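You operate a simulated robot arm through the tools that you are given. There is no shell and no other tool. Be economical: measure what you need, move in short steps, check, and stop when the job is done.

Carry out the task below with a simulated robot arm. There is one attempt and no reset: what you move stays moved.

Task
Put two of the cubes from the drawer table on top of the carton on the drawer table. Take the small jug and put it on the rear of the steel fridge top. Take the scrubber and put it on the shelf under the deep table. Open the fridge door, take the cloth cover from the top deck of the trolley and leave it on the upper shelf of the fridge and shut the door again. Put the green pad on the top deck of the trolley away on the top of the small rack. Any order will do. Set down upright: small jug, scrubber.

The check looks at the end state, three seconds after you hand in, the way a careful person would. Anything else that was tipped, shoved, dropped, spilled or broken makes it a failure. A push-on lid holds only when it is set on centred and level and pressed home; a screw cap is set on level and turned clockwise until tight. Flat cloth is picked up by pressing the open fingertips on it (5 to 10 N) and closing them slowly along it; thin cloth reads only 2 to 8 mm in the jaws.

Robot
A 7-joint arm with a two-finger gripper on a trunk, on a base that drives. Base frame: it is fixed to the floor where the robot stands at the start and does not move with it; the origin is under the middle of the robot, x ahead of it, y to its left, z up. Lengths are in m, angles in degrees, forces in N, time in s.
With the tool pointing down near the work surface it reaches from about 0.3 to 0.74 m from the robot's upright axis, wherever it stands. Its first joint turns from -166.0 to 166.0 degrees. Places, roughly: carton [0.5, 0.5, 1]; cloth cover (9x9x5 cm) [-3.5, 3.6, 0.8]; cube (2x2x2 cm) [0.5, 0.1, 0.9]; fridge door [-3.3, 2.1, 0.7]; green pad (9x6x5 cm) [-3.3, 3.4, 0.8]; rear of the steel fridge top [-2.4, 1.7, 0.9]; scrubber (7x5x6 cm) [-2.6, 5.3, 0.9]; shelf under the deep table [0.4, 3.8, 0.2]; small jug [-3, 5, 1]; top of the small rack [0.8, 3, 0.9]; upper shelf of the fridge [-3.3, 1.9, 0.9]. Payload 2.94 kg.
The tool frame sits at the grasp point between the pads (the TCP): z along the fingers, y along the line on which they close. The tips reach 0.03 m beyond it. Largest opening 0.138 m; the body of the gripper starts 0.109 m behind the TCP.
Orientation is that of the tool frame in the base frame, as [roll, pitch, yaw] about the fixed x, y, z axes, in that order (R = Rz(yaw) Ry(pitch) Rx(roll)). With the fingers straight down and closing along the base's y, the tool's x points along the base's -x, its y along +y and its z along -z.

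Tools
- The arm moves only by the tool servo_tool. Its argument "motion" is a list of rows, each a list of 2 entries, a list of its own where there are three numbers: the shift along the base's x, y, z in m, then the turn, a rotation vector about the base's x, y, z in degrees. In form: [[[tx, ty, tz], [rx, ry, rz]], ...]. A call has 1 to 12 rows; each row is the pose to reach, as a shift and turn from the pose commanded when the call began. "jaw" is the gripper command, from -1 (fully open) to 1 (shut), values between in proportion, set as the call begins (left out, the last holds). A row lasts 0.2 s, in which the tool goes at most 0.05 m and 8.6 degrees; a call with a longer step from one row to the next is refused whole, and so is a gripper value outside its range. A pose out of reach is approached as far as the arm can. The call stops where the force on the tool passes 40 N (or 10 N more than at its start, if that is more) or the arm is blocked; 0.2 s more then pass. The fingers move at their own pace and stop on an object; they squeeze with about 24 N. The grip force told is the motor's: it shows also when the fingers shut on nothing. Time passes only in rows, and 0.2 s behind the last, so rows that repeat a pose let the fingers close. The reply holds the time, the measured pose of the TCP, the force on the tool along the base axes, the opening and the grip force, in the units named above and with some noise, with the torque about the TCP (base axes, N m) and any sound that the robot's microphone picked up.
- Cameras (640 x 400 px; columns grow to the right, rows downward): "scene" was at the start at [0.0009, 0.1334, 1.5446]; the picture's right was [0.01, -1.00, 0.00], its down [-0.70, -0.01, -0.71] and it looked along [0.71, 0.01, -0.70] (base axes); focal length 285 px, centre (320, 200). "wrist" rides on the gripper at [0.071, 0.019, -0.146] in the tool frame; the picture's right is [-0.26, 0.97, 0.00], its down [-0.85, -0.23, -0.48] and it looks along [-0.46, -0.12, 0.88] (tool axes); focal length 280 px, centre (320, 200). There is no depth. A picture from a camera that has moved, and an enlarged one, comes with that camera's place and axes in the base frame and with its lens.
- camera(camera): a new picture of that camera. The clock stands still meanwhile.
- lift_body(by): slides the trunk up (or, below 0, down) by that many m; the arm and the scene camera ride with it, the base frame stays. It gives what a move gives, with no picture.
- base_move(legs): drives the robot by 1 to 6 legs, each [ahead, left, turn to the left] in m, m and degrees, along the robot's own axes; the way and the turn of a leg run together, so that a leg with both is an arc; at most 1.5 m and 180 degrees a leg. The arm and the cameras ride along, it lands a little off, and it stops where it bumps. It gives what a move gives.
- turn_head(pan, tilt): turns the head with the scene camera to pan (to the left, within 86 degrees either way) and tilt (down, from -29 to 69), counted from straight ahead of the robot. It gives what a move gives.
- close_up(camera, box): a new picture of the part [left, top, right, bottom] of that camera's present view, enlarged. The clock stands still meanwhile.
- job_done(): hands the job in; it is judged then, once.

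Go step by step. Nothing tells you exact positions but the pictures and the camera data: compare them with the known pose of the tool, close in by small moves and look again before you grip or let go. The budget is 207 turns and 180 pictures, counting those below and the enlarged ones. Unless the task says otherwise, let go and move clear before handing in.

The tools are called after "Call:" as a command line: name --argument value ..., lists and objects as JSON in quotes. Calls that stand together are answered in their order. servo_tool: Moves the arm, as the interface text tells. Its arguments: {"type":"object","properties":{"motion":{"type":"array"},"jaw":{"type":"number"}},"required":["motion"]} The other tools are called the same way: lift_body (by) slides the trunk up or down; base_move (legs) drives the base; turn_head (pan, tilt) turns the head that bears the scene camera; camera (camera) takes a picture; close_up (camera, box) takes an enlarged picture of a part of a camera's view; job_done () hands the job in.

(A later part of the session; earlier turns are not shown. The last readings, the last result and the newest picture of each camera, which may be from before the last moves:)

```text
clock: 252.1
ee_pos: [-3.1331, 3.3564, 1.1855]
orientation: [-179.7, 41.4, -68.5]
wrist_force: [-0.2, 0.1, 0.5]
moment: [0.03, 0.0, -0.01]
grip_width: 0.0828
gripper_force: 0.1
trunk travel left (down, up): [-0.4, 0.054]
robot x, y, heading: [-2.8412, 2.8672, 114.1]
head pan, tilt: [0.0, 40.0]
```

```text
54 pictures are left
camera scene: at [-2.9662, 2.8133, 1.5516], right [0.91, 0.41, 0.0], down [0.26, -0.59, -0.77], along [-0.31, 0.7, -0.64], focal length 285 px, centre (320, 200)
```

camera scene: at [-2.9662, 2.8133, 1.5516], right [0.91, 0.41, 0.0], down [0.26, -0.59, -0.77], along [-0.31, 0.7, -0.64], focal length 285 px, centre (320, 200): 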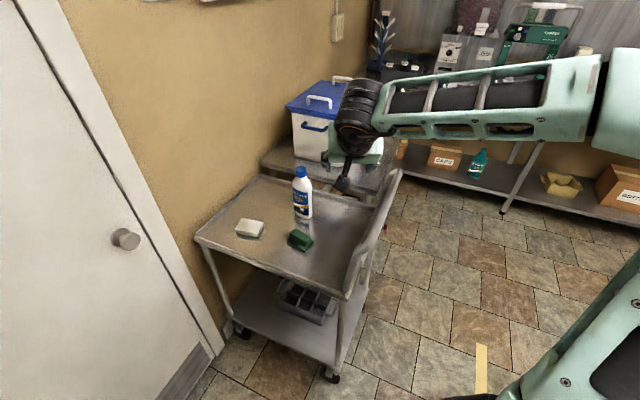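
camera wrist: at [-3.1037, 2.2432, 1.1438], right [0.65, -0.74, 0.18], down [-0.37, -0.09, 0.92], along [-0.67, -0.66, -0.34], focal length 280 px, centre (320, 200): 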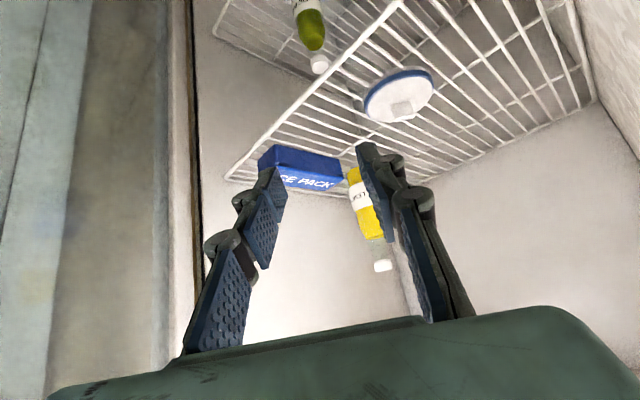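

The pad is at about (-3.32, 3.415). Moving the base west along the trolley's south side and setting the tool vertical above it.

Call:
base_move --legs '[[0.106, 0.237, 0]]'

Call:
servo_tool --motion '[[[0.005, -0.0, 0.0], [-7, -2.8, 0]], [[0.01, 0, 0], [-14, -5.5, 0]], [[0.015, 0, 0], [-21, -8.3, 0]], [[0.02, 0, 0], [-28, -11, 0]], [[0.025, 0, 0], [-35, -13.8, 0]], [[0.03, 0, 0], [-38.5, -15.2, 0]], [[0.03, 0, 0], [-38.5, -15.2, 0]]]'

Call:
camera --camera "wrist"

Call:
close_up --camera "scene" --box '[290, 190, 450, 290]'

```text
clock: 254.7
ee_pos: [-3.392, 3.3558, 1.1877]
orientation: [-179.6, 41.5, -68.3]
wrist_force: [-0.8, -0.5, 0.5]
moment: [0.02, 0.02, -0.01]
grip_width: 0.0826
gripper_force: 0.0
trunk travel left (down, up): [-0.4, 0.054]
robot x, y, heading: [-3.0963, 2.867, 114.4]
head pan, tilt: [0.0, 40.0]
```

```text
clock: 256.3
ee_pos: [-3.3609, 3.3565, 1.1871]
orientation: [-179.8, 0.0, -68.2]
wrist_force: [0.1, -0.2, 0.1]
moment: [0.03, 0.01, 0.0]
grip_width: 0.0827
gripper_force: 0.0
trunk travel left (down, up): [-0.4, 0.054]
robot x, y, heading: [-3.0962, 2.8702, 114.1]
head pan, tilt: [0.0, 40.0]
```

```text
53 pictures are left
camera wrist: at [-3.3544, 3.284, 1.332], right [-0.99, -0.11, 0.0], down [-0.1, 0.87, 0.48], along [-0.05, 0.47, -0.88], focal length 280 px, centre (320, 200)
```

wrist: 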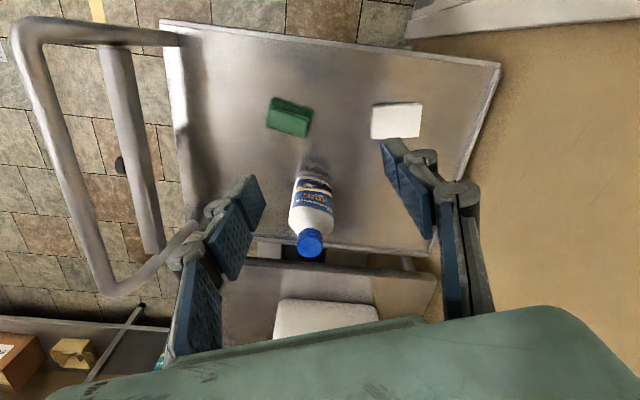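

```text
4.00 times, centred on (370, 240) of scene
camera zoom: at [-3.2238, 2.8132, 1.5516], right [0.91, 0.41, 0.0], down [0.26, -0.59, -0.77], along [-0.31, 0.7, -0.64], focal length 1139 px, centre (120, 40)
```

zoom: 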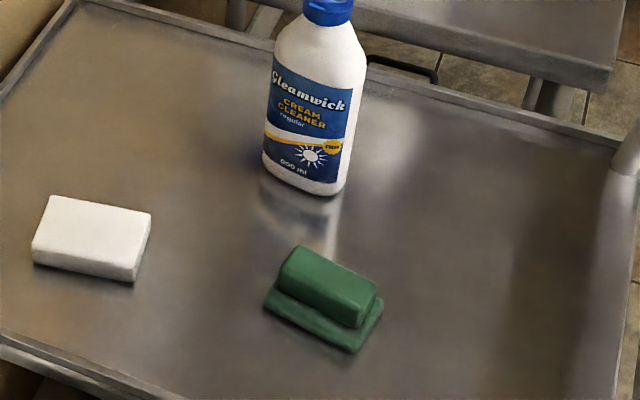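

Pad centre ≈ (-3.307, 3.409), long axis at about -15°, so closing heading 75°. Rotating +53° and descending over it.

Call:
servo_tool --motion '[[[0.008, 0.008, 0], [0, 0, 7.6]], [[0.016, 0.015, -0.02], [0, 0, 15.2]], [[0.024, 0.022, -0.05], [0, 0, 22.8]], [[0.032, 0.03, -0.09], [0, 0, 30.4]], [[0.04, 0.038, -0.13], [0, 0, 38]], [[0.048, 0.046, -0.17], [0, 0, 45.6]], [[0.054, 0.052, -0.21], [0, 0, 53]], [[0.054, 0.052, -0.25], [0, 0, 53]], [[0.054, 0.052, -0.28], [0, 0, 53]], [[0.054, 0.052, -0.28], [0, 0, 53]]]'

Call:
camera --camera "wrist"

```text
clock: 258.5
ee_pos: [-3.3363, 3.3218, 0.9016]
orientation: [-179.3, 0.2, -15.8]
wrist_force: [0.0, 0.9, 0.1]
moment: [-0.05, 0.02, 0.02]
grip_width: 0.0825
gripper_force: 0.0
out of reach, approached as far as the arm can: row 6, 7, 8, 9, 10
trunk travel left (down, up): [-0.4, 0.054]
robot x, y, heading: [-3.0956, 2.865, 114.4]
head pan, tilt: [0.0, 40.0]
```

```text
51 pictures are left
camera wrist: at [-3.2738, 3.2846, 1.0458], right [-0.51, -0.86, -0.01], down [-0.75, 0.45, 0.48], along [-0.41, 0.26, -0.88], focal length 280 px, centre (320, 200)
```

wrist: 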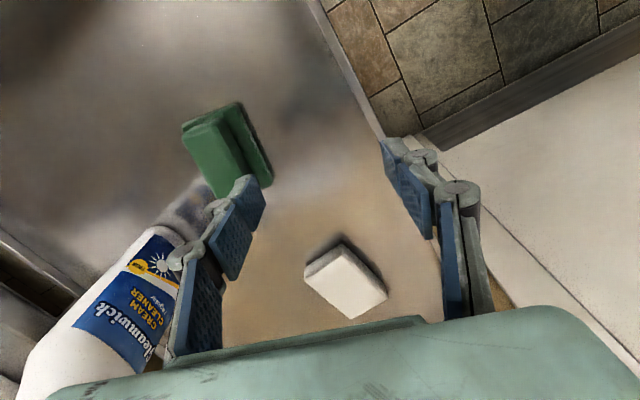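

That pose hit a wrist limit. I rise and shift the base east so the arm comes in at a better angle.

Call:
servo_tool --motion '[[[0, 0, 0.045], [0, 0, 0]], [[0, 0, 0.09], [0, 0, 0]], [[0, 0, 0.135], [0, 0, 0]], [[0, 0, 0.18], [0, 0, 0]], [[0, 0, 0.22], [0, 0, 0]], [[0, -0.02, 0.25], [0, 0, 0]]]'

Call:
base_move --legs '[[0.017, -0.277, 0], [0, 0, 15]]'

Call:
camera --camera "wrist"

```text
clock: 259.9
ee_pos: [-3.335, 3.3029, 1.1513]
orientation: [-179.9, 0.2, -15.3]
wrist_force: [-0.2, 0.1, -0.2]
moment: [0.01, -0.03, -0.02]
grip_width: 0.083
gripper_force: 0.1
out of reach, approached as far as the arm can: row 1, 2, 3, 4, 5
trunk travel left (down, up): [-0.4, 0.054]
robot x, y, heading: [-3.0998, 2.8689, 114.1]
head pan, tilt: [0.0, 40.0]
```

```text
clock: 263.9
ee_pos: [-3.1918, 3.3569, 1.1503]
orientation: [-179.8, 0.0, -0.4]
wrist_force: [-0.2, 0.3, 0.8]
moment: [-0.02, 0.02, -0.02]
grip_width: 0.0828
gripper_force: 0.1
trunk travel left (down, up): [-0.4, 0.054]
robot x, y, heading: [-2.8487, 2.9988, 129.0]
head pan, tilt: [0.0, 40.0]
```

```text
50 pictures are left
camera wrist: at [-3.1227, 3.3382, 1.2949], right [-0.27, -0.96, 0.0], down [-0.85, 0.23, 0.48], along [-0.46, 0.13, -0.88], focal length 280 px, centre (320, 200)
```

wrist: 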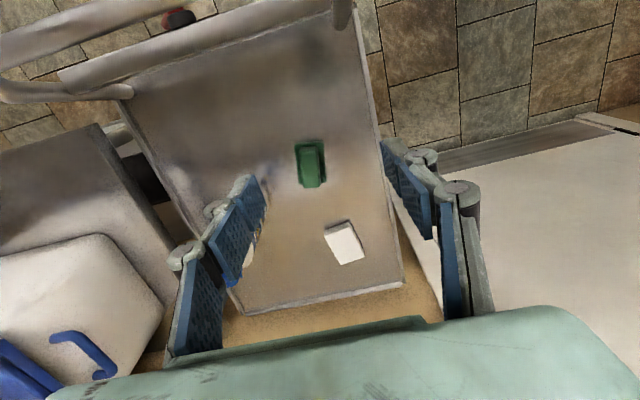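

The pad is confirmed at (-3.30, 3.409). Moving above it and down.

Call:
servo_tool --motion '[[[-0.03, 0.015, 0], [0, 0, -3]], [[-0.065, 0.03, 0], [0, 0, -6]], [[-0.1, 0.046, 0], [0, 0, -9]], [[-0.11, 0.052, -0.04], [0, 0, -10]], [[-0.11, 0.052, -0.085], [0, 0, -10]], [[-0.11, 0.052, -0.13], [0, 0, -10]], [[-0.11, 0.052, -0.175], [0, 0, -10]], [[-0.11, 0.052, -0.22], [0, 0, -10]], [[-0.11, 0.052, -0.26], [0, 0, -10]], [[-0.11, 0.052, -0.26], [0, 0, -10]]]'

Call:
camera --camera "wrist"

```text
clock: 266.1
ee_pos: [-3.3025, 3.4072, 0.8887]
orientation: [-179.8, 0.2, -10.3]
wrist_force: [0.3, -0.1, 0.0]
moment: [0.01, -0.02, 0.04]
grip_width: 0.0827
gripper_force: 0.1
out of reach, approached as far as the arm can: row 3
trunk travel left (down, up): [-0.4, 0.054]
robot x, y, heading: [-2.8522, 2.9962, 129.0]
head pan, tilt: [0.0, 40.0]
```

```text
49 pictures are left
camera wrist: at [-3.2366, 3.3777, 1.0338], right [-0.43, -0.9, 0.0], down [-0.79, 0.38, 0.48], along [-0.43, 0.21, -0.88], focal length 280 px, centre (320, 200)
```

wrist: 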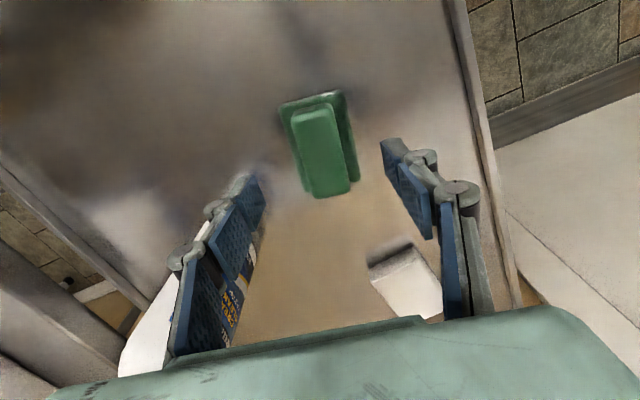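

Aligned. Descending and gripping the block.

Call:
servo_tool --motion '[[[-0.001, 0.003, -0.03], [0, 0, 0]], [[-0.001, 0.003, -0.055], [0, 0, 0]], [[-0.001, 0.003, -0.07], [0, 0, 0]], [[-0.001, 0.003, -0.08], [0, 0, 0]], [[-0.001, 0.003, -0.08], [0, 0, 0]]]'

Call:
servo_tool --motion '[[[0, 0, 0], [0, 0, 0]], [[0, 0, 0], [0, 0, 0]], [[0, 0, 0], [0, 0, 0]], [[0, 0, 0], [0, 0, 0]]]' --jaw 1

Call:
camera --camera "wrist"

```text
clock: 267.2
ee_pos: [-3.3026, 3.4127, 0.8094]
orientation: [-179.7, 0.2, -10.5]
wrist_force: [0.4, -0.2, 0.2]
moment: [-0.03, -0.01, 0.0]
grip_width: 0.083
gripper_force: 0.1
trunk travel left (down, up): [-0.4, 0.054]
robot x, y, heading: [-2.8526, 2.9929, 129.2]
head pan, tilt: [0.0, 40.0]
```

```text
clock: 268.2
ee_pos: [-3.3046, 3.4123, 0.8092]
orientation: [-179.7, 0.3, -10.4]
wrist_force: [-1.3, 1.4, 1.0]
moment: [0.04, -0.03, 0.01]
grip_width: 0.0567
gripper_force: 23.9
trunk travel left (down, up): [-0.4, 0.054]
robot x, y, heading: [-2.8505, 2.9946, 129.3]
head pan, tilt: [0.0, 40.0]
```

```text
48 pictures are left
camera wrist: at [-3.2381, 3.3814, 0.9547], right [-0.43, -0.9, 0.0], down [-0.79, 0.38, 0.48], along [-0.43, 0.21, -0.88], focal length 280 px, centre (320, 200)
```

wrist: 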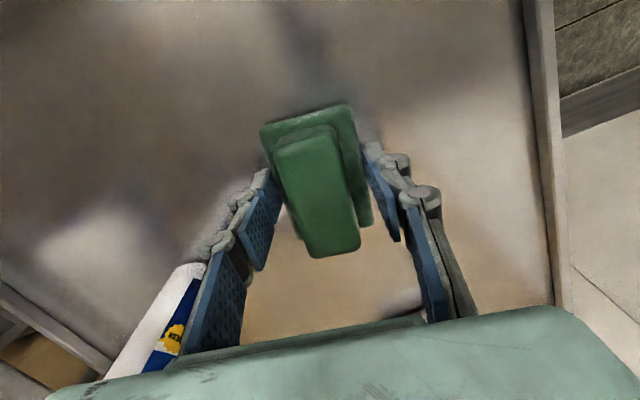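

Gripped at 57 mm (the base plate). Lifting straight up.

Call:
servo_tool --motion '[[[0, 0, 0.03], [0, 0, 0]], [[0, 0, 0.07], [0, 0, 0]], [[0, 0, 0.11], [0, 0, 0]], [[0, 0, 0.15], [0, 0, 0]], [[0, 0, 0.19], [0, 0, 0]], [[0, 0, 0.23], [0, 0, 0]], [[0, 0, 0.27], [0, 0, 0]], [[0.02, -0.02, 0.31], [0, 0, 0]], [[0.05, -0.04, 0.34], [0, 0, 0]], [[0.08, -0.06, 0.36], [0, 0, 0]]]'

Call:
camera --camera "scene"

```text
clock: 270.4
ee_pos: [-3.2229, 3.3523, 1.1698]
orientation: [-179.8, 0.3, -10.4]
wrist_force: [-0.2, -0.1, -0.7]
moment: [0.02, -0.03, 0.01]
grip_width: 0.0571
gripper_force: 24.4
trunk travel left (down, up): [-0.4, 0.054]
robot x, y, heading: [-2.8475, 2.9944, 128.9]
head pan, tilt: [0.0, 40.0]
```

```text
47 pictures are left
camera scene: at [-2.9587, 2.9121, 1.5516], right [0.78, 0.63, 0.0], down [0.41, -0.5, -0.77], along [-0.48, 0.59, -0.64], focal length 285 px, centre (320, 200)
```

scene: 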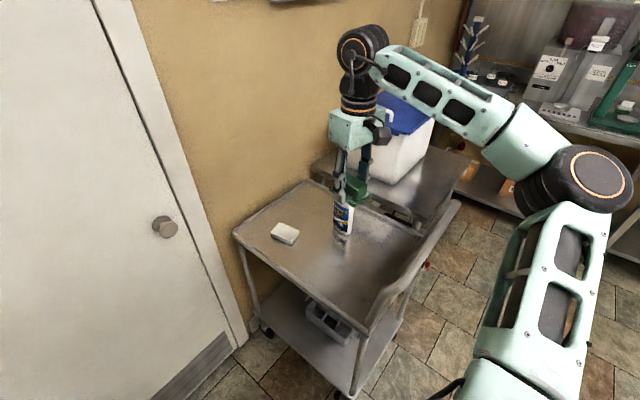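

The pad is held and the trolley is untouched otherwise. Turning east and driving to the small rack.

Call:
base_move --legs '[[0, 0, -129], [1.3, 0, 0], [1.0, 0, 0]]'

Call:
turn_head --pan 0 --tilt 30

Call:
camera --camera "scene"

```text
clock: 287.1
ee_pos: [-0.0536, 3.0627, 1.1688]
orientation: [-179.8, 0.0, -139.5]
wrist_force: [-0.2, -0.1, -0.9]
moment: [0.01, 0.03, 0.01]
grip_width: 0.0572
gripper_force: 23.9
trunk travel left (down, up): [-0.4, 0.054]
robot x, y, heading: [-0.5669, 2.9983, -0.1]
head pan, tilt: [0.0, 40.0]
```

```text
clock: 287.8
ee_pos: [-0.0544, 3.0633, 1.1691]
orientation: [-179.7, 0.0, -139.4]
wrist_force: [0.4, -0.1, -0.3]
moment: [0.03, -0.01, -0.01]
grip_width: 0.0568
gripper_force: 23.9
trunk travel left (down, up): [-0.4, 0.054]
robot x, y, heading: [-0.5652, 2.994, 0.1]
head pan, tilt: [0.0, 30.0]
```

```text
46 pictures are left
camera scene: at [-0.5561, 3.1301, 1.5669], right [0.0, -1.0, 0.0], down [-0.5, 0.0, -0.87], along [0.87, 0.0, -0.5], focal length 285 px, centre (320, 200)
```

scene: 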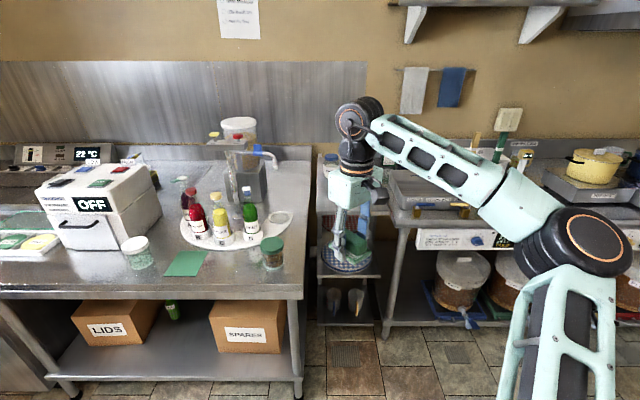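

The deep table (boxes on its under-shelf) is left; the small rack stands next to it. Enlarging the rack.

Call:
close_up --camera "scene" --box '[280, 120, 440, 220]'

Call:
close_up --camera "scene" --box '[0, 250, 320, 400]'

```text
4.00 times, centred on (360, 170) of scene
camera zoom: at [-0.5561, 3.1301, 1.5669], right [0.0, -1.0, 0.0], down [-0.5, 0.0, -0.87], along [0.87, 0.0, -0.5], focal length 1139 px, centre (160, 320)
```

zoom: 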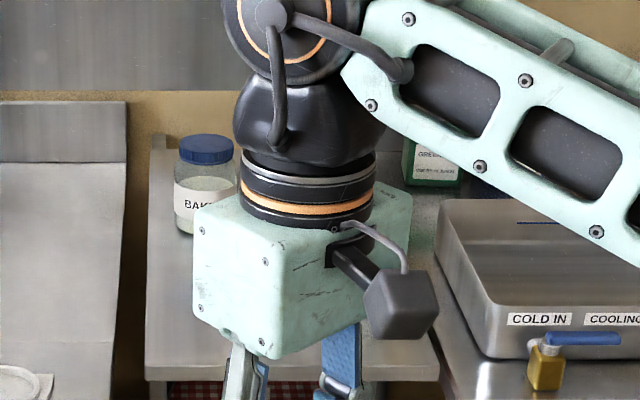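

```text
2.00 times, centred on (160, 325) of scene
camera zoom: at [-0.5561, 3.1301, 1.5669], right [0.0, -1.0, 0.0], down [-0.5, 0.0, -0.87], along [0.87, 0.0, -0.5], focal length 570 px, centre (640, -50)
```

zoom: 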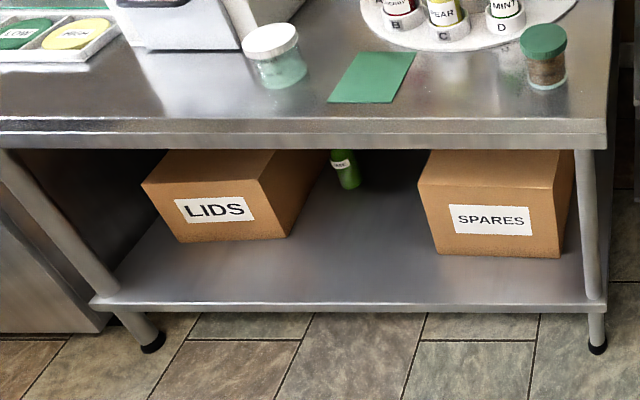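

The rack top spans about x 0.49–1.15, y 2.83–3.14, with a jar and a box at the back. I'll drive in beside the deep table and align the pad.

Call:
base_move --legs '[[0.0, -0.19, 0], [0.5, 0, 0]]'

Call:
servo_tool --motion '[[[-0.01, 0, 0.02], [0, 0, -8]], [[-0.02, 0, 0.03], [0, 0, -16]], [[-0.02, -0.02, 0.03], [0, 0, -24]], [[-0.02, -0.04, 0.03], [0, 0, -32]], [[-0.02, -0.06, 0.03], [0, 0, -40]], [[-0.02, -0.1, 0.03], [0, 0, -40]]]'

Call:
turn_head --pan 0 --tilt 40

Call:
camera --camera "scene"

Call:
camera --camera "wrist"

```text
clock: 292.6
ee_pos: [0.4453, 2.8791, 1.1688]
orientation: [-179.7, 0.1, -139.2]
wrist_force: [-0.4, 0.2, -0.1]
moment: [0.03, -0.01, 0.0]
grip_width: 0.0569
gripper_force: 23.9
trunk travel left (down, up): [-0.4, 0.054]
robot x, y, heading: [-0.0659, 2.815, 0.2]
head pan, tilt: [0.0, 30.0]
```

```text
clock: 294.0
ee_pos: [0.4253, 2.7784, 1.1996]
orientation: [-179.8, 0.0, -179.2]
wrist_force: [0.4, -0.6, -0.7]
moment: [0.01, 0.05, -0.01]
grip_width: 0.0569
gripper_force: 24.2
trunk travel left (down, up): [-0.4, 0.054]
robot x, y, heading: [-0.0656, 2.8089, 0.6]
head pan, tilt: [0.0, 30.0]
```

```text
clock: 294.7
ee_pos: [0.4241, 2.7809, 1.1995]
orientation: [-179.8, 0.2, -179.1]
wrist_force: [-0.2, -0.4, 0.1]
moment: [-0.03, -0.03, 0.01]
grip_width: 0.057
gripper_force: 24.1
trunk travel left (down, up): [-0.4, 0.054]
robot x, y, heading: [-0.0701, 2.8124, 0.2]
head pan, tilt: [0.0, 40.0]
```

```text
43 pictures are left
camera scene: at [-0.0632, 2.9442, 1.5516], right [0.01, -1.0, 0.0], down [-0.64, 0.0, -0.77], along [0.77, 0.01, -0.64], focal length 285 px, centre (320, 200)
```

scene: 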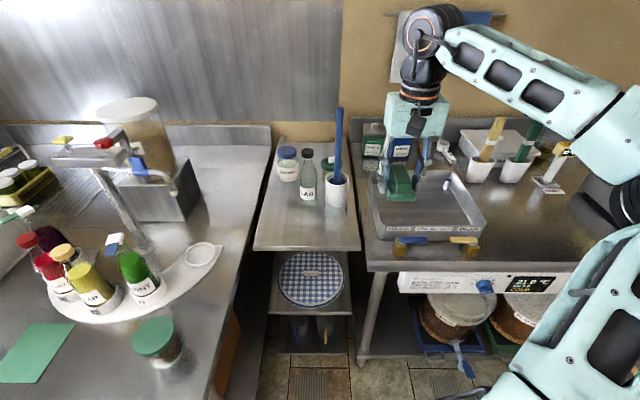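

```text
42 pictures are left
camera wrist: at [0.3532, 2.8012, 1.3439], right [0.25, 0.97, 0.0], down [0.85, -0.22, 0.48], along [0.46, -0.12, -0.88], focal length 280 px, centre (320, 200)
```

wrist: 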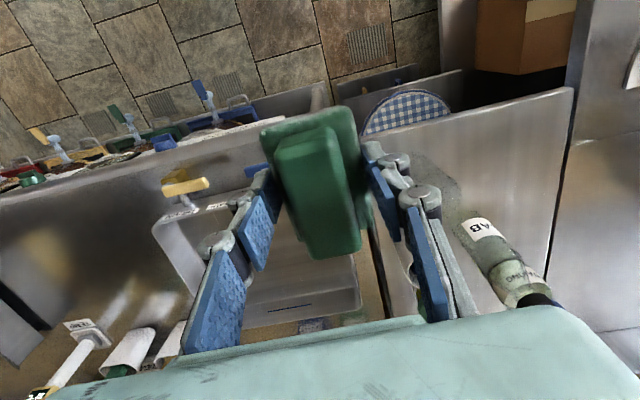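

Free spot at the rack's front: about (0.572, 2.99). Carrying the pad there and lowering to just above.

Call:
servo_tool --motion '[[[0.02, 0.04, 0], [0, 0, 0]], [[0.04, 0.08, 0], [0, 0, 0]], [[0.07, 0.12, 0], [0, 0, 0]], [[0.1, 0.155, 0], [0, 0, 0]], [[0.13, 0.19, 0], [0, 0, 0]], [[0.147, 0.211, -0.03], [0, 0, 0]], [[0.147, 0.211, -0.075], [0, 0, 0]], [[0.147, 0.211, -0.12], [0, 0, 0]], [[0.147, 0.211, -0.165], [0, 0, 0]], [[0.147, 0.211, -0.21], [0, 0, 0]], [[0.147, 0.211, -0.225], [0, 0, 0]], [[0.147, 0.211, -0.225], [0, 0, 0]]]'

Call:
close_up --camera "scene" --box '[230, 130, 390, 270]'

Call:
camera --camera "wrist"

```text
clock: 296.9
ee_pos: [0.5769, 2.9826, 1.0326]
orientation: [179.9, 0.8, -179.1]
wrist_force: [0.0, -0.7, -0.9]
moment: [0.04, 0.1, -0.02]
grip_width: 0.0568
gripper_force: 23.9
out of reach, approached as far as the arm can: row 5, 6, 7, 8, 9, 10
trunk travel left (down, up): [-0.4, 0.054]
robot x, y, heading: [-0.0679, 2.8094, 0.0]
head pan, tilt: [0.0, 40.0]
stopped in row 10: the force on the tool passed its limit at 66 N (the readings are from after the stop); the commanded pose is now the measured one
```

```text
2.86 times, centred on (310, 200) of scene
camera zoom: at [-0.0609, 2.9444, 1.5514], right [0.01, -1.0, 0.0], down [-0.64, 0.0, -0.76], along [0.76, 0.01, -0.64], focal length 814 px, centre (349, 200)
```

zoom: 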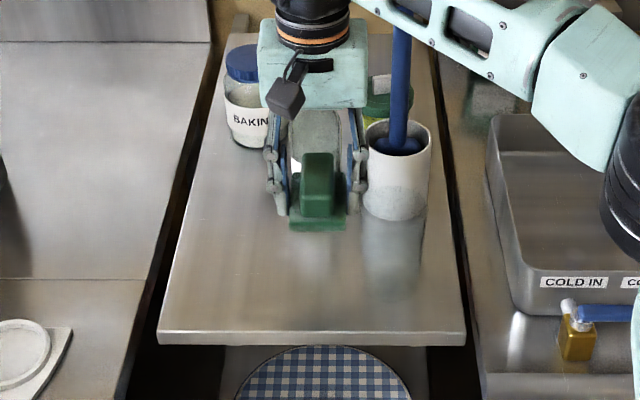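

```text
40 pictures are left
camera wrist: at [0.5025, 3.0016, 1.1764], right [0.25, 0.97, 0.01], down [0.85, -0.22, 0.49], along [0.47, -0.12, -0.87], focal length 280 px, centre (320, 200)
```

wrist: 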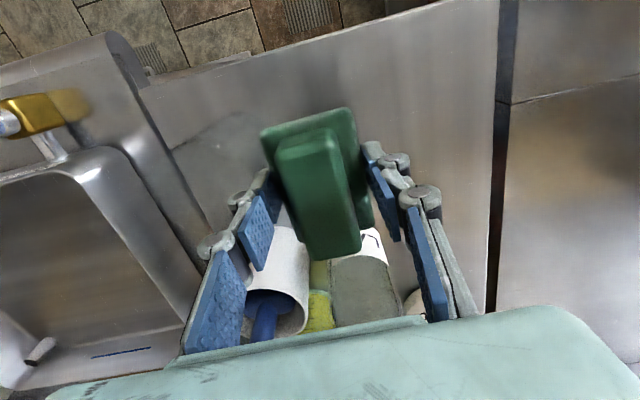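

Contact came early: the rack top must be higher (z≈0.985), so objects are nearer than I computed. I rise and inspect.

Call:
servo_tool --motion '[[[-0.005, 0, 0.03], [0, 0, 0]], [[-0.02, 0, 0.06], [0, 0, 0]], [[-0.05, 0, 0.09], [0, 0, 0]], [[-0.08, 0.0, 0.11], [0, 0, 0]], [[-0.11, -0.03, 0.12], [0, 0, 0]], [[-0.13, -0.07, 0.12], [0, 0, 0]], [[-0.14, -0.11, 0.12], [0, 0, 0]]]'

Call:
close_up --camera "scene" --box '[230, 130, 390, 270]'

```text
clock: 298.4
ee_pos: [0.4359, 2.8712, 1.1539]
orientation: [179.8, 1.0, -179.1]
wrist_force: [-0.5, -0.3, -0.8]
moment: [0.02, -0.01, -0.01]
grip_width: 0.0569
gripper_force: 24.5
trunk travel left (down, up): [-0.4, 0.054]
robot x, y, heading: [-0.0667, 2.8094, 0.4]
head pan, tilt: [0.0, 40.0]
```

```text
2.86 times, centred on (310, 200) of scene
camera zoom: at [-0.0634, 2.9436, 1.5516], right [0.01, -1.0, 0.0], down [-0.64, 0.0, -0.77], along [0.77, 0.01, -0.64], focal length 814 px, centre (349, 200)
```

zoom: 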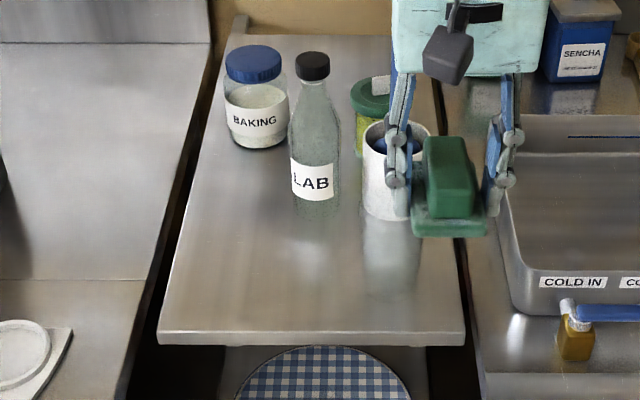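

Nothing fell. The rack top is z≈0.905 after all, so the obstruction was likely the tall brush handle in the cup. Looking closely at it.

Call:
servo_tool --motion '[[[-0.02, -0.04, 0.02], [0, 0, 0]], [[-0.02, -0.08, 0.03], [0, 0, 0]], [[-0.02, -0.12, 0.03], [0, 0, 0]], [[-0.02, -0.16, 0.03], [0, 0, 0]]]'

Call:
close_up --camera "scene" --box '[250, 90, 410, 230]'

Call:
camera --camera "wrist"

```text
clock: 299.4
ee_pos: [0.4147, 2.7132, 1.1832]
orientation: [179.9, 0.8, -179.1]
wrist_force: [-0.2, 0.2, -0.3]
moment: [0.0, 0.0, 0.06]
grip_width: 0.0571
gripper_force: 24.3
trunk travel left (down, up): [-0.4, 0.054]
robot x, y, heading: [-0.0661, 2.8128, 0.2]
head pan, tilt: [0.0, 40.0]
```

```text
2.86 times, centred on (330, 160) of scene
camera zoom: at [-0.0633, 2.9436, 1.5517], right [0.01, -1.0, 0.0], down [-0.64, 0.0, -0.77], along [0.77, 0.01, -0.64], focal length 814 px, centre (291, 314)
```

zoom: 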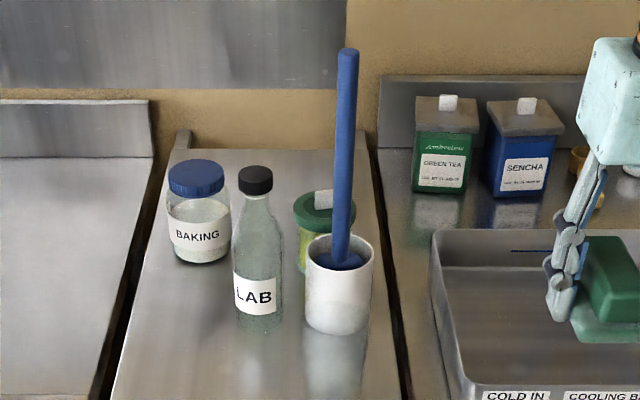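

```text
37 pictures are left
camera wrist: at [0.341, 2.7312, 1.3268], right [0.25, 0.97, 0.01], down [0.84, -0.22, 0.49], along [0.48, -0.11, -0.87], focal length 280 px, centre (320, 200)
```

wrist: 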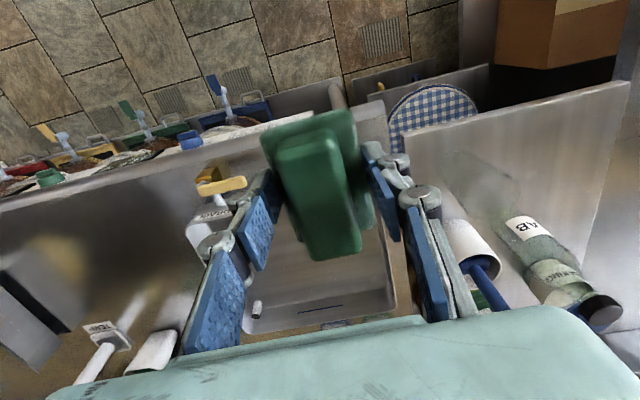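

All items are upright. I now realise the hand has a box on its far side (~10 cm out) that pressed on the LAB bottle's cap. I'll place the pad further left, at about (0.552, 3.075), where that box is clear of the bottle.

Call:
base_move --legs '[[0.06, 0, 0]]'

Call:
servo_tool --motion '[[[-0.02, 0.04, 0], [0, -0.8, 0]], [[-0.03, 0.085, -0.01], [0, -0.8, 0]], [[-0.03, 0.13, -0.02], [0, -0.8, 0]], [[-0.03, 0.175, -0.03], [0, -0.8, 0]], [[-0.03, 0.22, -0.04], [0, -0.8, 0]], [[-0.03, 0.265, -0.05], [0, -0.8, 0]], [[-0.03, 0.31, -0.06], [0, -0.8, 0]], [[-0.02, 0.345, -0.07], [0, -0.8, 0]], [[0.0, 0.362, -0.08], [0, -0.8, 0]], [[0.035, 0.362, -0.09], [0, -0.8, 0]], [[0.075, 0.362, -0.1], [0, -0.8, 0]], [[0.075, 0.362, -0.11], [0, -0.8, 0]]]'

Call:
camera --camera "scene"

Call:
camera --camera "wrist"

```text
clock: 300.4
ee_pos: [0.4747, 2.7118, 1.181]
orientation: [180.0, 0.8, -179.1]
wrist_force: [1.2, -0.1, 0.0]
moment: [-0.01, 0.04, 0.0]
grip_width: 0.0569
gripper_force: 24.0
trunk travel left (down, up): [-0.4, 0.054]
robot x, y, heading: [-0.01, 2.8093, 0.3]
head pan, tilt: [0.0, 40.0]
```

```text
clock: 303.0
ee_pos: [0.5144, 3.0687, 1.0938]
orientation: [179.9, 1.7, -179.1]
wrist_force: [-0.2, 0.4, 0.4]
moment: [0.0, -0.05, 0.0]
grip_width: 0.057
gripper_force: 23.8
out of reach, approached as far as the arm can: row 10, 11, 12
trunk travel left (down, up): [-0.4, 0.054]
robot x, y, heading: [-0.0102, 2.8124, 0.5]
head pan, tilt: [0.0, 40.0]
```

```text
36 pictures are left
camera scene: at [-0.005, 2.945, 1.5516], right [0.01, -1.0, 0.0], down [-0.64, 0.0, -0.77], along [0.77, 0.01, -0.64], focal length 285 px, centre (320, 200)
```

scene: 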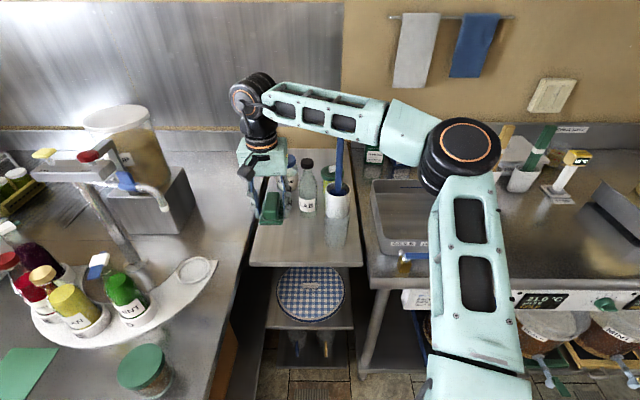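

```text
35 pictures are left
camera wrist: at [0.438, 3.0876, 1.2372], right [0.25, 0.97, 0.01], down [0.84, -0.22, 0.5], along [0.49, -0.12, -0.86], focal length 280 px, centre (320, 200)
```

wrist: 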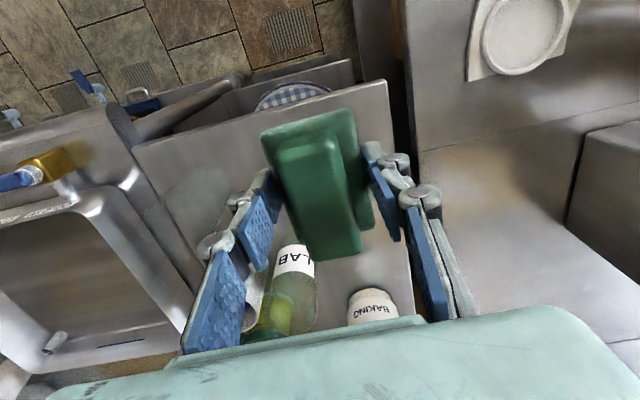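

Reach is limited at this height; lowering first, then extending a little.

Call:
servo_tool --motion '[[[0, 0.003, -0.03], [0, 1.7, 0]], [[0.0, 0.003, -0.06], [0, 1.7, 0]], [[0.01, 0.003, -0.08], [0, 1.7, 0]], [[0.025, 0.003, -0.095], [0, 1.7, 0]], [[0.035, 0.003, -0.105], [0, 1.7, 0]], [[0.037, 0.003, -0.115], [0, 1.7, 0]], [[0.037, 0.003, -0.115], [0, 1.7, 0]]]'

Call:
close_up --camera "scene" --box '[210, 130, 370, 270]'

```text
clock: 304.6
ee_pos: [0.5488, 3.0532, 1.0046]
orientation: [179.7, 0.1, -179.1]
wrist_force: [0.3, 0.5, 0.2]
moment: [0.01, 0.02, 0.04]
grip_width: 0.0572
gripper_force: 24.2
out of reach, approached as far as the arm can: row 1, 2, 3, 4, 5, 6, 7
trunk travel left (down, up): [-0.4, 0.054]
robot x, y, heading: [-0.0093, 2.8101, 0.4]
head pan, tilt: [0.0, 40.0]
```

```text
2.86 times, centred on (290, 200) of scene
camera zoom: at [-0.004, 2.9447, 1.5516], right [0.01, -1.0, 0.0], down [-0.64, 0.0, -0.77], along [0.77, 0.01, -0.64], focal length 814 px, centre (406, 200)
```

zoom: 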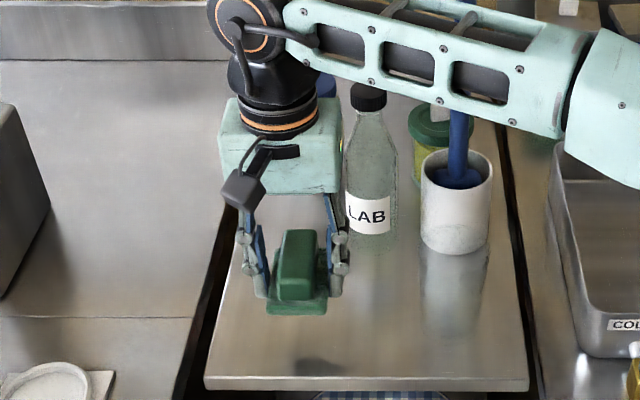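

The pad is above free space, box clear of the bottle. Lowering to contact.

Call:
servo_tool --motion '[[[0, 0, -0.015], [0, 0, 0]], [[0, 0, -0.03], [0, 0, 0]], [[0, 0, -0.037], [0, 0, 0]], [[0, 0, -0.043], [0, 0, 0]], [[0, 0, -0.048], [0, 0, 0]], [[0, 0, -0.048], [0, 0, 0]]]'

Call:
close_up --camera "scene" --box '[210, 130, 370, 270]'

```text
clock: 306.0
ee_pos: [0.5473, 3.0541, 0.9564]
orientation: [179.8, 0.0, -179.1]
wrist_force: [-0.1, -1.4, -0.9]
moment: [-0.03, -0.02, 0.03]
grip_width: 0.057
gripper_force: 23.5
trunk travel left (down, up): [-0.4, 0.054]
robot x, y, heading: [-0.0087, 2.8112, 0.4]
head pan, tilt: [0.0, 40.0]
```

```text
2.86 times, centred on (290, 200) of scene
camera zoom: at [-0.004, 2.9447, 1.5516], right [0.01, -1.0, 0.0], down [-0.64, 0.0, -0.77], along [0.77, 0.01, -0.64], focal length 814 px, centre (406, 200)
```

zoom: 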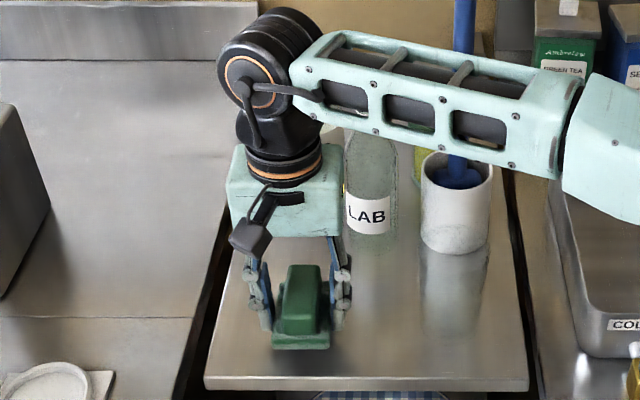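

Call:
servo_tool --motion '[[[0, 0, -0.004], [0, 0, 0]], [[0, 0, -0.007], [0, 0, 0]], [[0, 0, -0.007], [0, 0, 0]]]'

Call:
servo_tool --motion '[[[0, 0, -0.003], [0, 0, 0]], [[0, 0, -0.006], [0, 0, 0]], [[0, 0, -0.006], [0, 0, 0]]]'

```text
clock: 306.8
ee_pos: [0.5468, 3.0538, 0.9485]
orientation: [179.9, 0.1, -179.2]
wrist_force: [0.4, 0.1, -0.1]
moment: [0.01, -0.02, 0.01]
grip_width: 0.057
gripper_force: 23.9
trunk travel left (down, up): [-0.4, 0.054]
robot x, y, heading: [-0.0074, 2.811, 0.4]
head pan, tilt: [0.0, 40.0]
```

```text
clock: 307.6
ee_pos: [0.5469, 3.0534, 0.9416]
orientation: [179.9, 0.1, -179.0]
wrist_force: [0.3, -0.2, -0.2]
moment: [-0.02, -0.03, 0.0]
grip_width: 0.0568
gripper_force: 23.6
trunk travel left (down, up): [-0.4, 0.054]
robot x, y, heading: [-0.008, 2.8143, 0.3]
head pan, tilt: [0.0, 40.0]
```

Call:
servo_tool --motion '[[[0, 0, -0.003], [0, 0, 0]], [[0, 0, -0.006], [0, 0, 0]], [[0, 0, -0.006], [0, 0, 0]]]'

Call:
close_up --camera "scene" --box '[230, 190, 358, 270]'

```text
clock: 308.4
ee_pos: [0.5475, 3.0541, 0.9375]
orientation: [179.8, -0.1, -179.1]
wrist_force: [-0.7, 0.3, -0.1]
moment: [0.01, 0.01, 0.02]
grip_width: 0.0566
gripper_force: 24.3
trunk travel left (down, up): [-0.4, 0.054]
robot x, y, heading: [-0.0062, 2.8139, 0.4]
head pan, tilt: [0.0, 40.0]
```

```text
5.00 times, centred on (294, 230) of scene
camera zoom: at [-0.004, 2.9447, 1.5516], right [0.01, -1.0, 0.0], down [-0.64, 0.0, -0.77], along [0.77, 0.01, -0.64], focal length 1424 px, centre (450, 50)
```

zoom: 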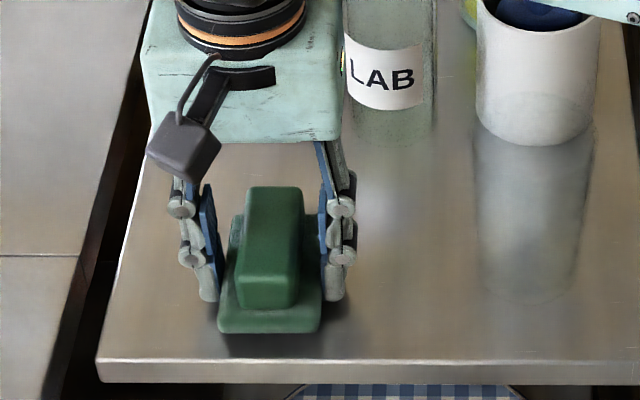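

Just above the surface; a few more millimetres.

Call:
servo_tool --motion '[[[0, 0, -0.003], [0, 0, 0]], [[0, 0, -0.006], [0, 0, 0]], [[0, 0, -0.009], [0, 0, 0]], [[0, 0, -0.009], [0, 0, 0]]]'

Call:
servo_tool --motion '[[[0, 0, -0.003], [0, 0, 0]], [[0, 0, -0.005], [0, 0, 0]], [[0, 0, -0.005], [0, 0, 0]]]'

```text
clock: 309.4
ee_pos: [0.5472, 3.0536, 0.9298]
orientation: [179.8, 0.1, -179.1]
wrist_force: [1.0, -1.1, 5.9]
moment: [-0.2, -0.04, 0.03]
grip_width: 0.0568
gripper_force: 23.9
trunk travel left (down, up): [-0.4, 0.054]
robot x, y, heading: [-0.0123, 2.8066, 0.7]
head pan, tilt: [0.0, 40.0]
```

```text
clock: 310.2
ee_pos: [0.5468, 3.0543, 0.9303]
orientation: [179.7, 0.5, -179.0]
wrist_force: [-7.7, -4.3, 16.8]
moment: [-0.68, 0.51, -0.21]
grip_width: 0.057
gripper_force: 23.3
trunk travel left (down, up): [-0.4, 0.054]
robot x, y, heading: [-0.0103, 2.8097, 0.4]
head pan, tilt: [0.0, 40.0]
stopped in row 3: the force on the tool passed its limit at 41 N (the readings are from after the stop); the commanded pose is now the measured one
```

Contact at z 0.930. Releasing and rising.

Call:
servo_tool --motion '[[[0, 0, 0.001], [0, 0, 0]], [[0, 0, 0.001], [0, 0, 0]], [[0, 0, 0.001], [0, 0, 0]], [[0, 0, 0.001], [0, 0, 0]]]' --jaw -0.15

Call:
servo_tool --motion '[[[0, 0, 0.02], [0, 0, 0]], [[0, 0, 0.05], [0, 0, 0]], [[-0.005, 0, 0.09], [0, 0, 0]], [[-0.02, -0.01, 0.13], [0, 0, 0]], [[-0.04, -0.02, 0.17], [0, 0, 0]], [[-0.07, -0.05, 0.2], [0, 0, 0]], [[-0.1, -0.09, 0.21], [0, 0, 0]], [[-0.12, -0.13, 0.22], [0, 0, 0]], [[-0.13, -0.17, 0.23], [0, 0, 0]]]'

Call:
camera --camera "scene"

```text
clock: 311.2
ee_pos: [0.5483, 3.0541, 0.9267]
orientation: [179.8, 0.4, -179.1]
wrist_force: [-1.1, -0.5, -0.1]
moment: [-0.02, -0.01, 0.02]
grip_width: 0.0792
gripper_force: 0.1
trunk travel left (down, up): [-0.4, 0.054]
robot x, y, heading: [-0.0105, 2.8136, 0.0]
head pan, tilt: [0.0, 40.0]
```

```text
refused: row 6 steps farther than a row can; nothing moved
```

```text
31 pictures are left
camera scene: at [-0.004, 2.9447, 1.5515], right [0.01, -1.0, 0.0], down [-0.64, 0.0, -0.77], along [0.77, 0.01, -0.64], focal length 285 px, centre (320, 200)
```

scene: 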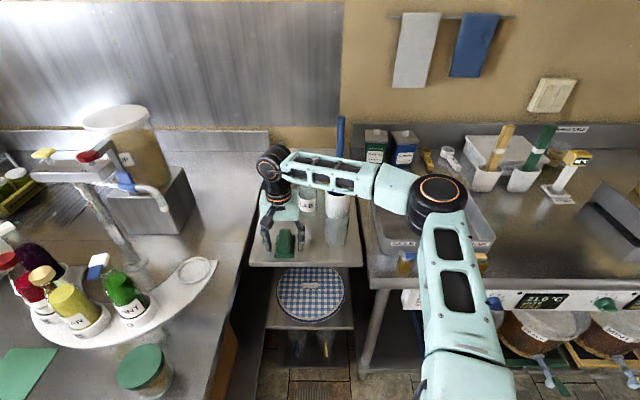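

Call:
servo_tool --motion '[[[0, 0, 0.02], [0, 0, 0]], [[0, 0, 0.05], [0, 0, 0]], [[-0.005, 0, 0.09], [0, 0, 0]], [[-0.02, -0.01, 0.12], [0, 0, 0]], [[-0.04, -0.02, 0.15], [0, 0, 0]], [[-0.06, -0.04, 0.18], [0, 0, 0]], [[-0.09, -0.07, 0.2], [0, 0, 0]], [[-0.11, -0.11, 0.21], [0, 0, 0]], [[-0.13, -0.15, 0.22], [0, 0, 0]], [[-0.13, -0.19, 0.23], [0, 0, 0]]]'

Call:
base_move --legs '[[-0.5, 0, 0]]'

Call:
camera --camera "scene"

```text
clock: 313.4
ee_pos: [0.4172, 2.8641, 1.1572]
orientation: [179.7, 0.3, -179.1]
wrist_force: [-0.3, -0.1, -0.8]
moment: [0.02, 0.02, -0.02]
grip_width: 0.0796
gripper_force: 0.1
trunk travel left (down, up): [-0.4, 0.054]
robot x, y, heading: [-0.0101, 2.8121, 0.5]
head pan, tilt: [0.0, 40.0]
```

```text
clock: 316.3
ee_pos: [-0.0739, 2.8621, 1.1564]
orientation: [179.7, 0.4, -178.9]
wrist_force: [-0.2, -0.9, -0.1]
moment: [-0.02, -0.03, -0.03]
grip_width: 0.0795
gripper_force: 0.1
trunk travel left (down, up): [-0.4, 0.054]
robot x, y, heading: [-0.5016, 2.8083, 0.5]
head pan, tilt: [0.0, 40.0]
```

```text
30 pictures are left
camera scene: at [-0.4978, 2.9406, 1.5516], right [0.01, -1.0, 0.0], down [-0.64, -0.01, -0.77], along [0.77, 0.01, -0.64], focal length 285 px, centre (320, 200)
```

scene: 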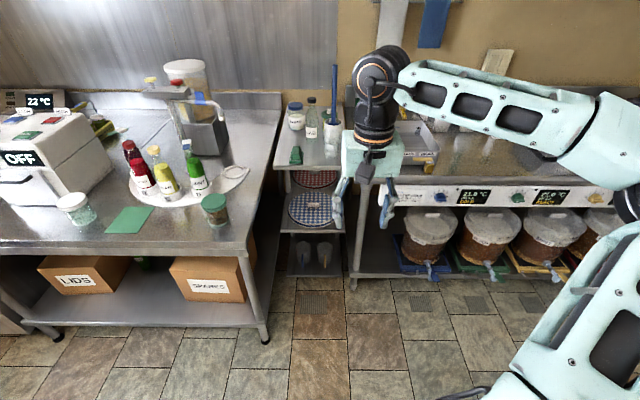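

The pad is on the rack top. Now to the scrubber on the bench: driving back there, to the right of the capper.

Call:
base_move --legs '[[0, 0, 141], [1.2, 0, 0], [1.0, 0, 0], [0, 0, -51]]'

Call:
servo_tool --motion '[[[0.04, 0, 0.0], [0, 0, 0]], [[0.08, 0, 0.0], [0, 0, 0]], [[0.12, 0.0, 0.0], [0, 0, 0]], [[0.16, 0.0, 0.0], [0, 0, 0]], [[0.2, 0, 0], [0, 0, 0]], [[0.24, -0.02, 0], [0, 0, 0]]]'

Call:
turn_head --pan 0 --tilt 30

Call:
camera --camera "scene"

```text
clock: 335.3
ee_pos: [-2.2853, 4.5881, 1.1563]
orientation: [179.7, 0.3, -88.7]
wrist_force: [-0.5, 0.6, 0.2]
moment: [-0.04, -0.02, -0.02]
grip_width: 0.0791
gripper_force: 0.2
trunk travel left (down, up): [-0.4, 0.054]
robot x, y, heading: [-2.225, 4.1627, 90.9]
head pan, tilt: [0.0, 40.0]
```

```text
clock: 336.7
ee_pos: [-2.043, 4.5663, 1.157]
orientation: [179.7, 0.4, -88.8]
wrist_force: [-0.5, -0.6, -0.1]
moment: [0.01, -0.01, -0.01]
grip_width: 0.0794
gripper_force: 0.0
trunk travel left (down, up): [-0.4, 0.054]
robot x, y, heading: [-2.2271, 4.1601, 91.0]
head pan, tilt: [0.0, 40.0]
```

```text
clock: 337.4
ee_pos: [-2.045, 4.567, 1.1571]
orientation: [179.7, 0.4, -88.8]
wrist_force: [-0.1, 0.2, 0.2]
moment: [-0.01, 0.02, 0.0]
grip_width: 0.0795
gripper_force: 0.1
trunk travel left (down, up): [-0.4, 0.054]
robot x, y, heading: [-2.2283, 4.1644, 90.7]
head pan, tilt: [0.0, 30.0]
```

```text
29 pictures are left
camera scene: at [-2.3641, 4.1679, 1.5669], right [1.0, 0.01, 0.0], down [0.01, -0.5, -0.87], along [-0.01, 0.87, -0.5], focal length 285 px, centre (320, 200)
```

scene: 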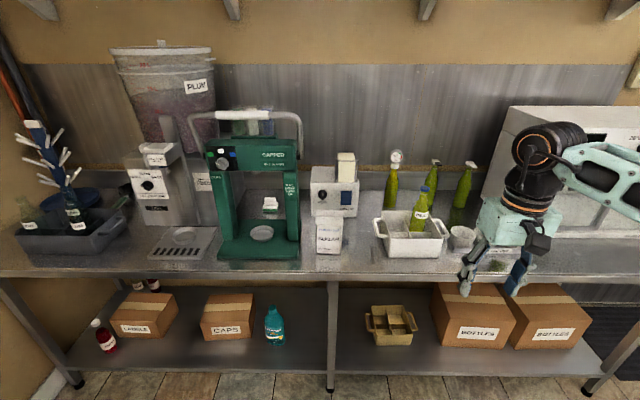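

Call:
close_up --camera "scene" --box '[190, 100, 382, 270]'

```text
2.35 times, centred on (286, 185) of scene
camera zoom: at [-2.3641, 4.1679, 1.5669], right [1.0, 0.01, 0.0], down [0.01, -0.5, -0.87], along [-0.01, 0.87, -0.5], focal length 670 px, centre (400, 235)
```

zoom: 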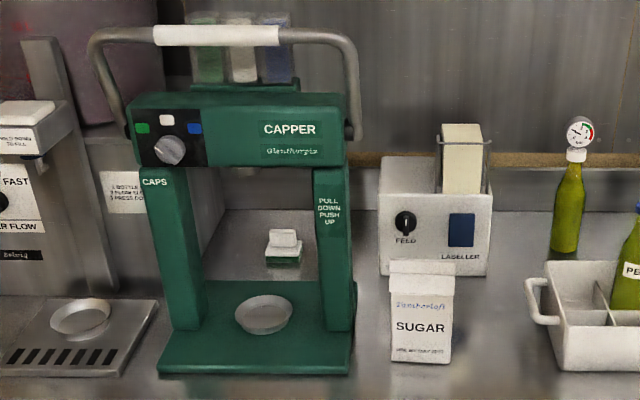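

The scrubber sits at about (-2.604, 5.255), behind the capper, whose opening spans x ≈ -2.68…-2.50, z 0.92–1.20. I can reach it through the opening with the tool pitched ~37° down. First tilting the tool while in free space.

Call:
servo_tool --motion '[[[-0.03, 0.025, 0.0], [7.6, 0, 0]], [[-0.06, 0.05, 0.0], [15.2, 0, 0]], [[-0.09, 0.075, 0.0], [22.8, 0, 0]], [[-0.12, 0.1, 0], [30.4, 0, 0]], [[-0.15, 0.125, 0], [38, 0, 0]], [[-0.17, 0.15, 0], [45.6, 0, 0]], [[-0.18, 0.17, 0], [53, 0, 0]], [[-0.18, 0.17, 0], [53, 0, 0]]]' --jaw -0.2

Call:
base_move --legs '[[0, 0.36, 0]]'

Call:
camera --camera "scene"

Call:
camera --camera "wrist"

```text
clock: 339.2
ee_pos: [-2.2244, 4.7372, 1.1567]
orientation: [-178.5, 53.4, -87.8]
wrist_force: [-0.2, -0.5, 0.4]
moment: [0.0, -0.01, -0.02]
grip_width: 0.0825
gripper_force: 0.0
trunk travel left (down, up): [-0.4, 0.054]
robot x, y, heading: [-2.2272, 4.163, 90.9]
head pan, tilt: [0.0, 30.0]
```

```text
clock: 343.0
ee_pos: [-2.5867, 4.7325, 1.157]
orientation: [-178.4, 53.3, -87.9]
wrist_force: [0.4, -0.1, -1.2]
moment: [-0.02, 0.01, 0.02]
grip_width: 0.083
gripper_force: 0.1
trunk travel left (down, up): [-0.4, 0.054]
robot x, y, heading: [-2.5914, 4.1563, 90.5]
head pan, tilt: [0.0, 30.0]
```

```text
27 pictures are left
camera scene: at [-2.7278, 4.1632, 1.5669], right [1.0, 0.01, 0.0], down [0.01, -0.5, -0.87], along [-0.01, 0.87, -0.5], focal length 285 px, centre (320, 200)
```

scene: 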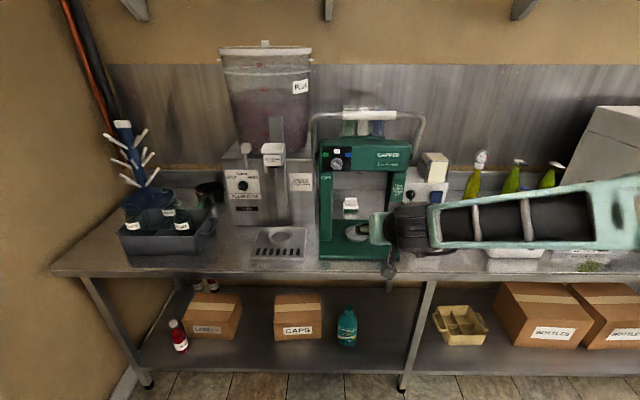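

```text
26 pictures are left
camera wrist: at [-2.6046, 4.574, 1.1866], right [-0.97, 0.14, 0.2], down [0.21, 0.13, 0.97], along [0.11, 0.98, -0.15], focal length 280 px, centre (320, 200)
```

wrist: 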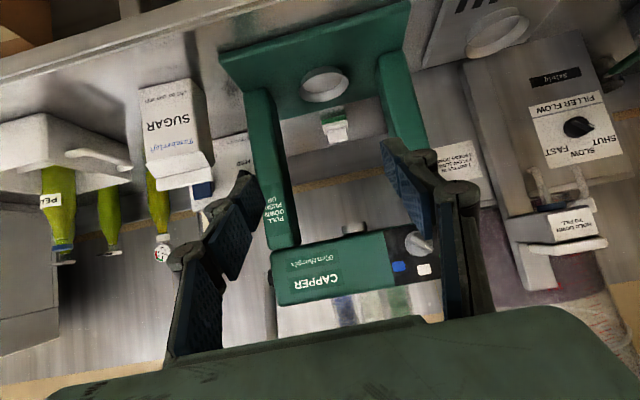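

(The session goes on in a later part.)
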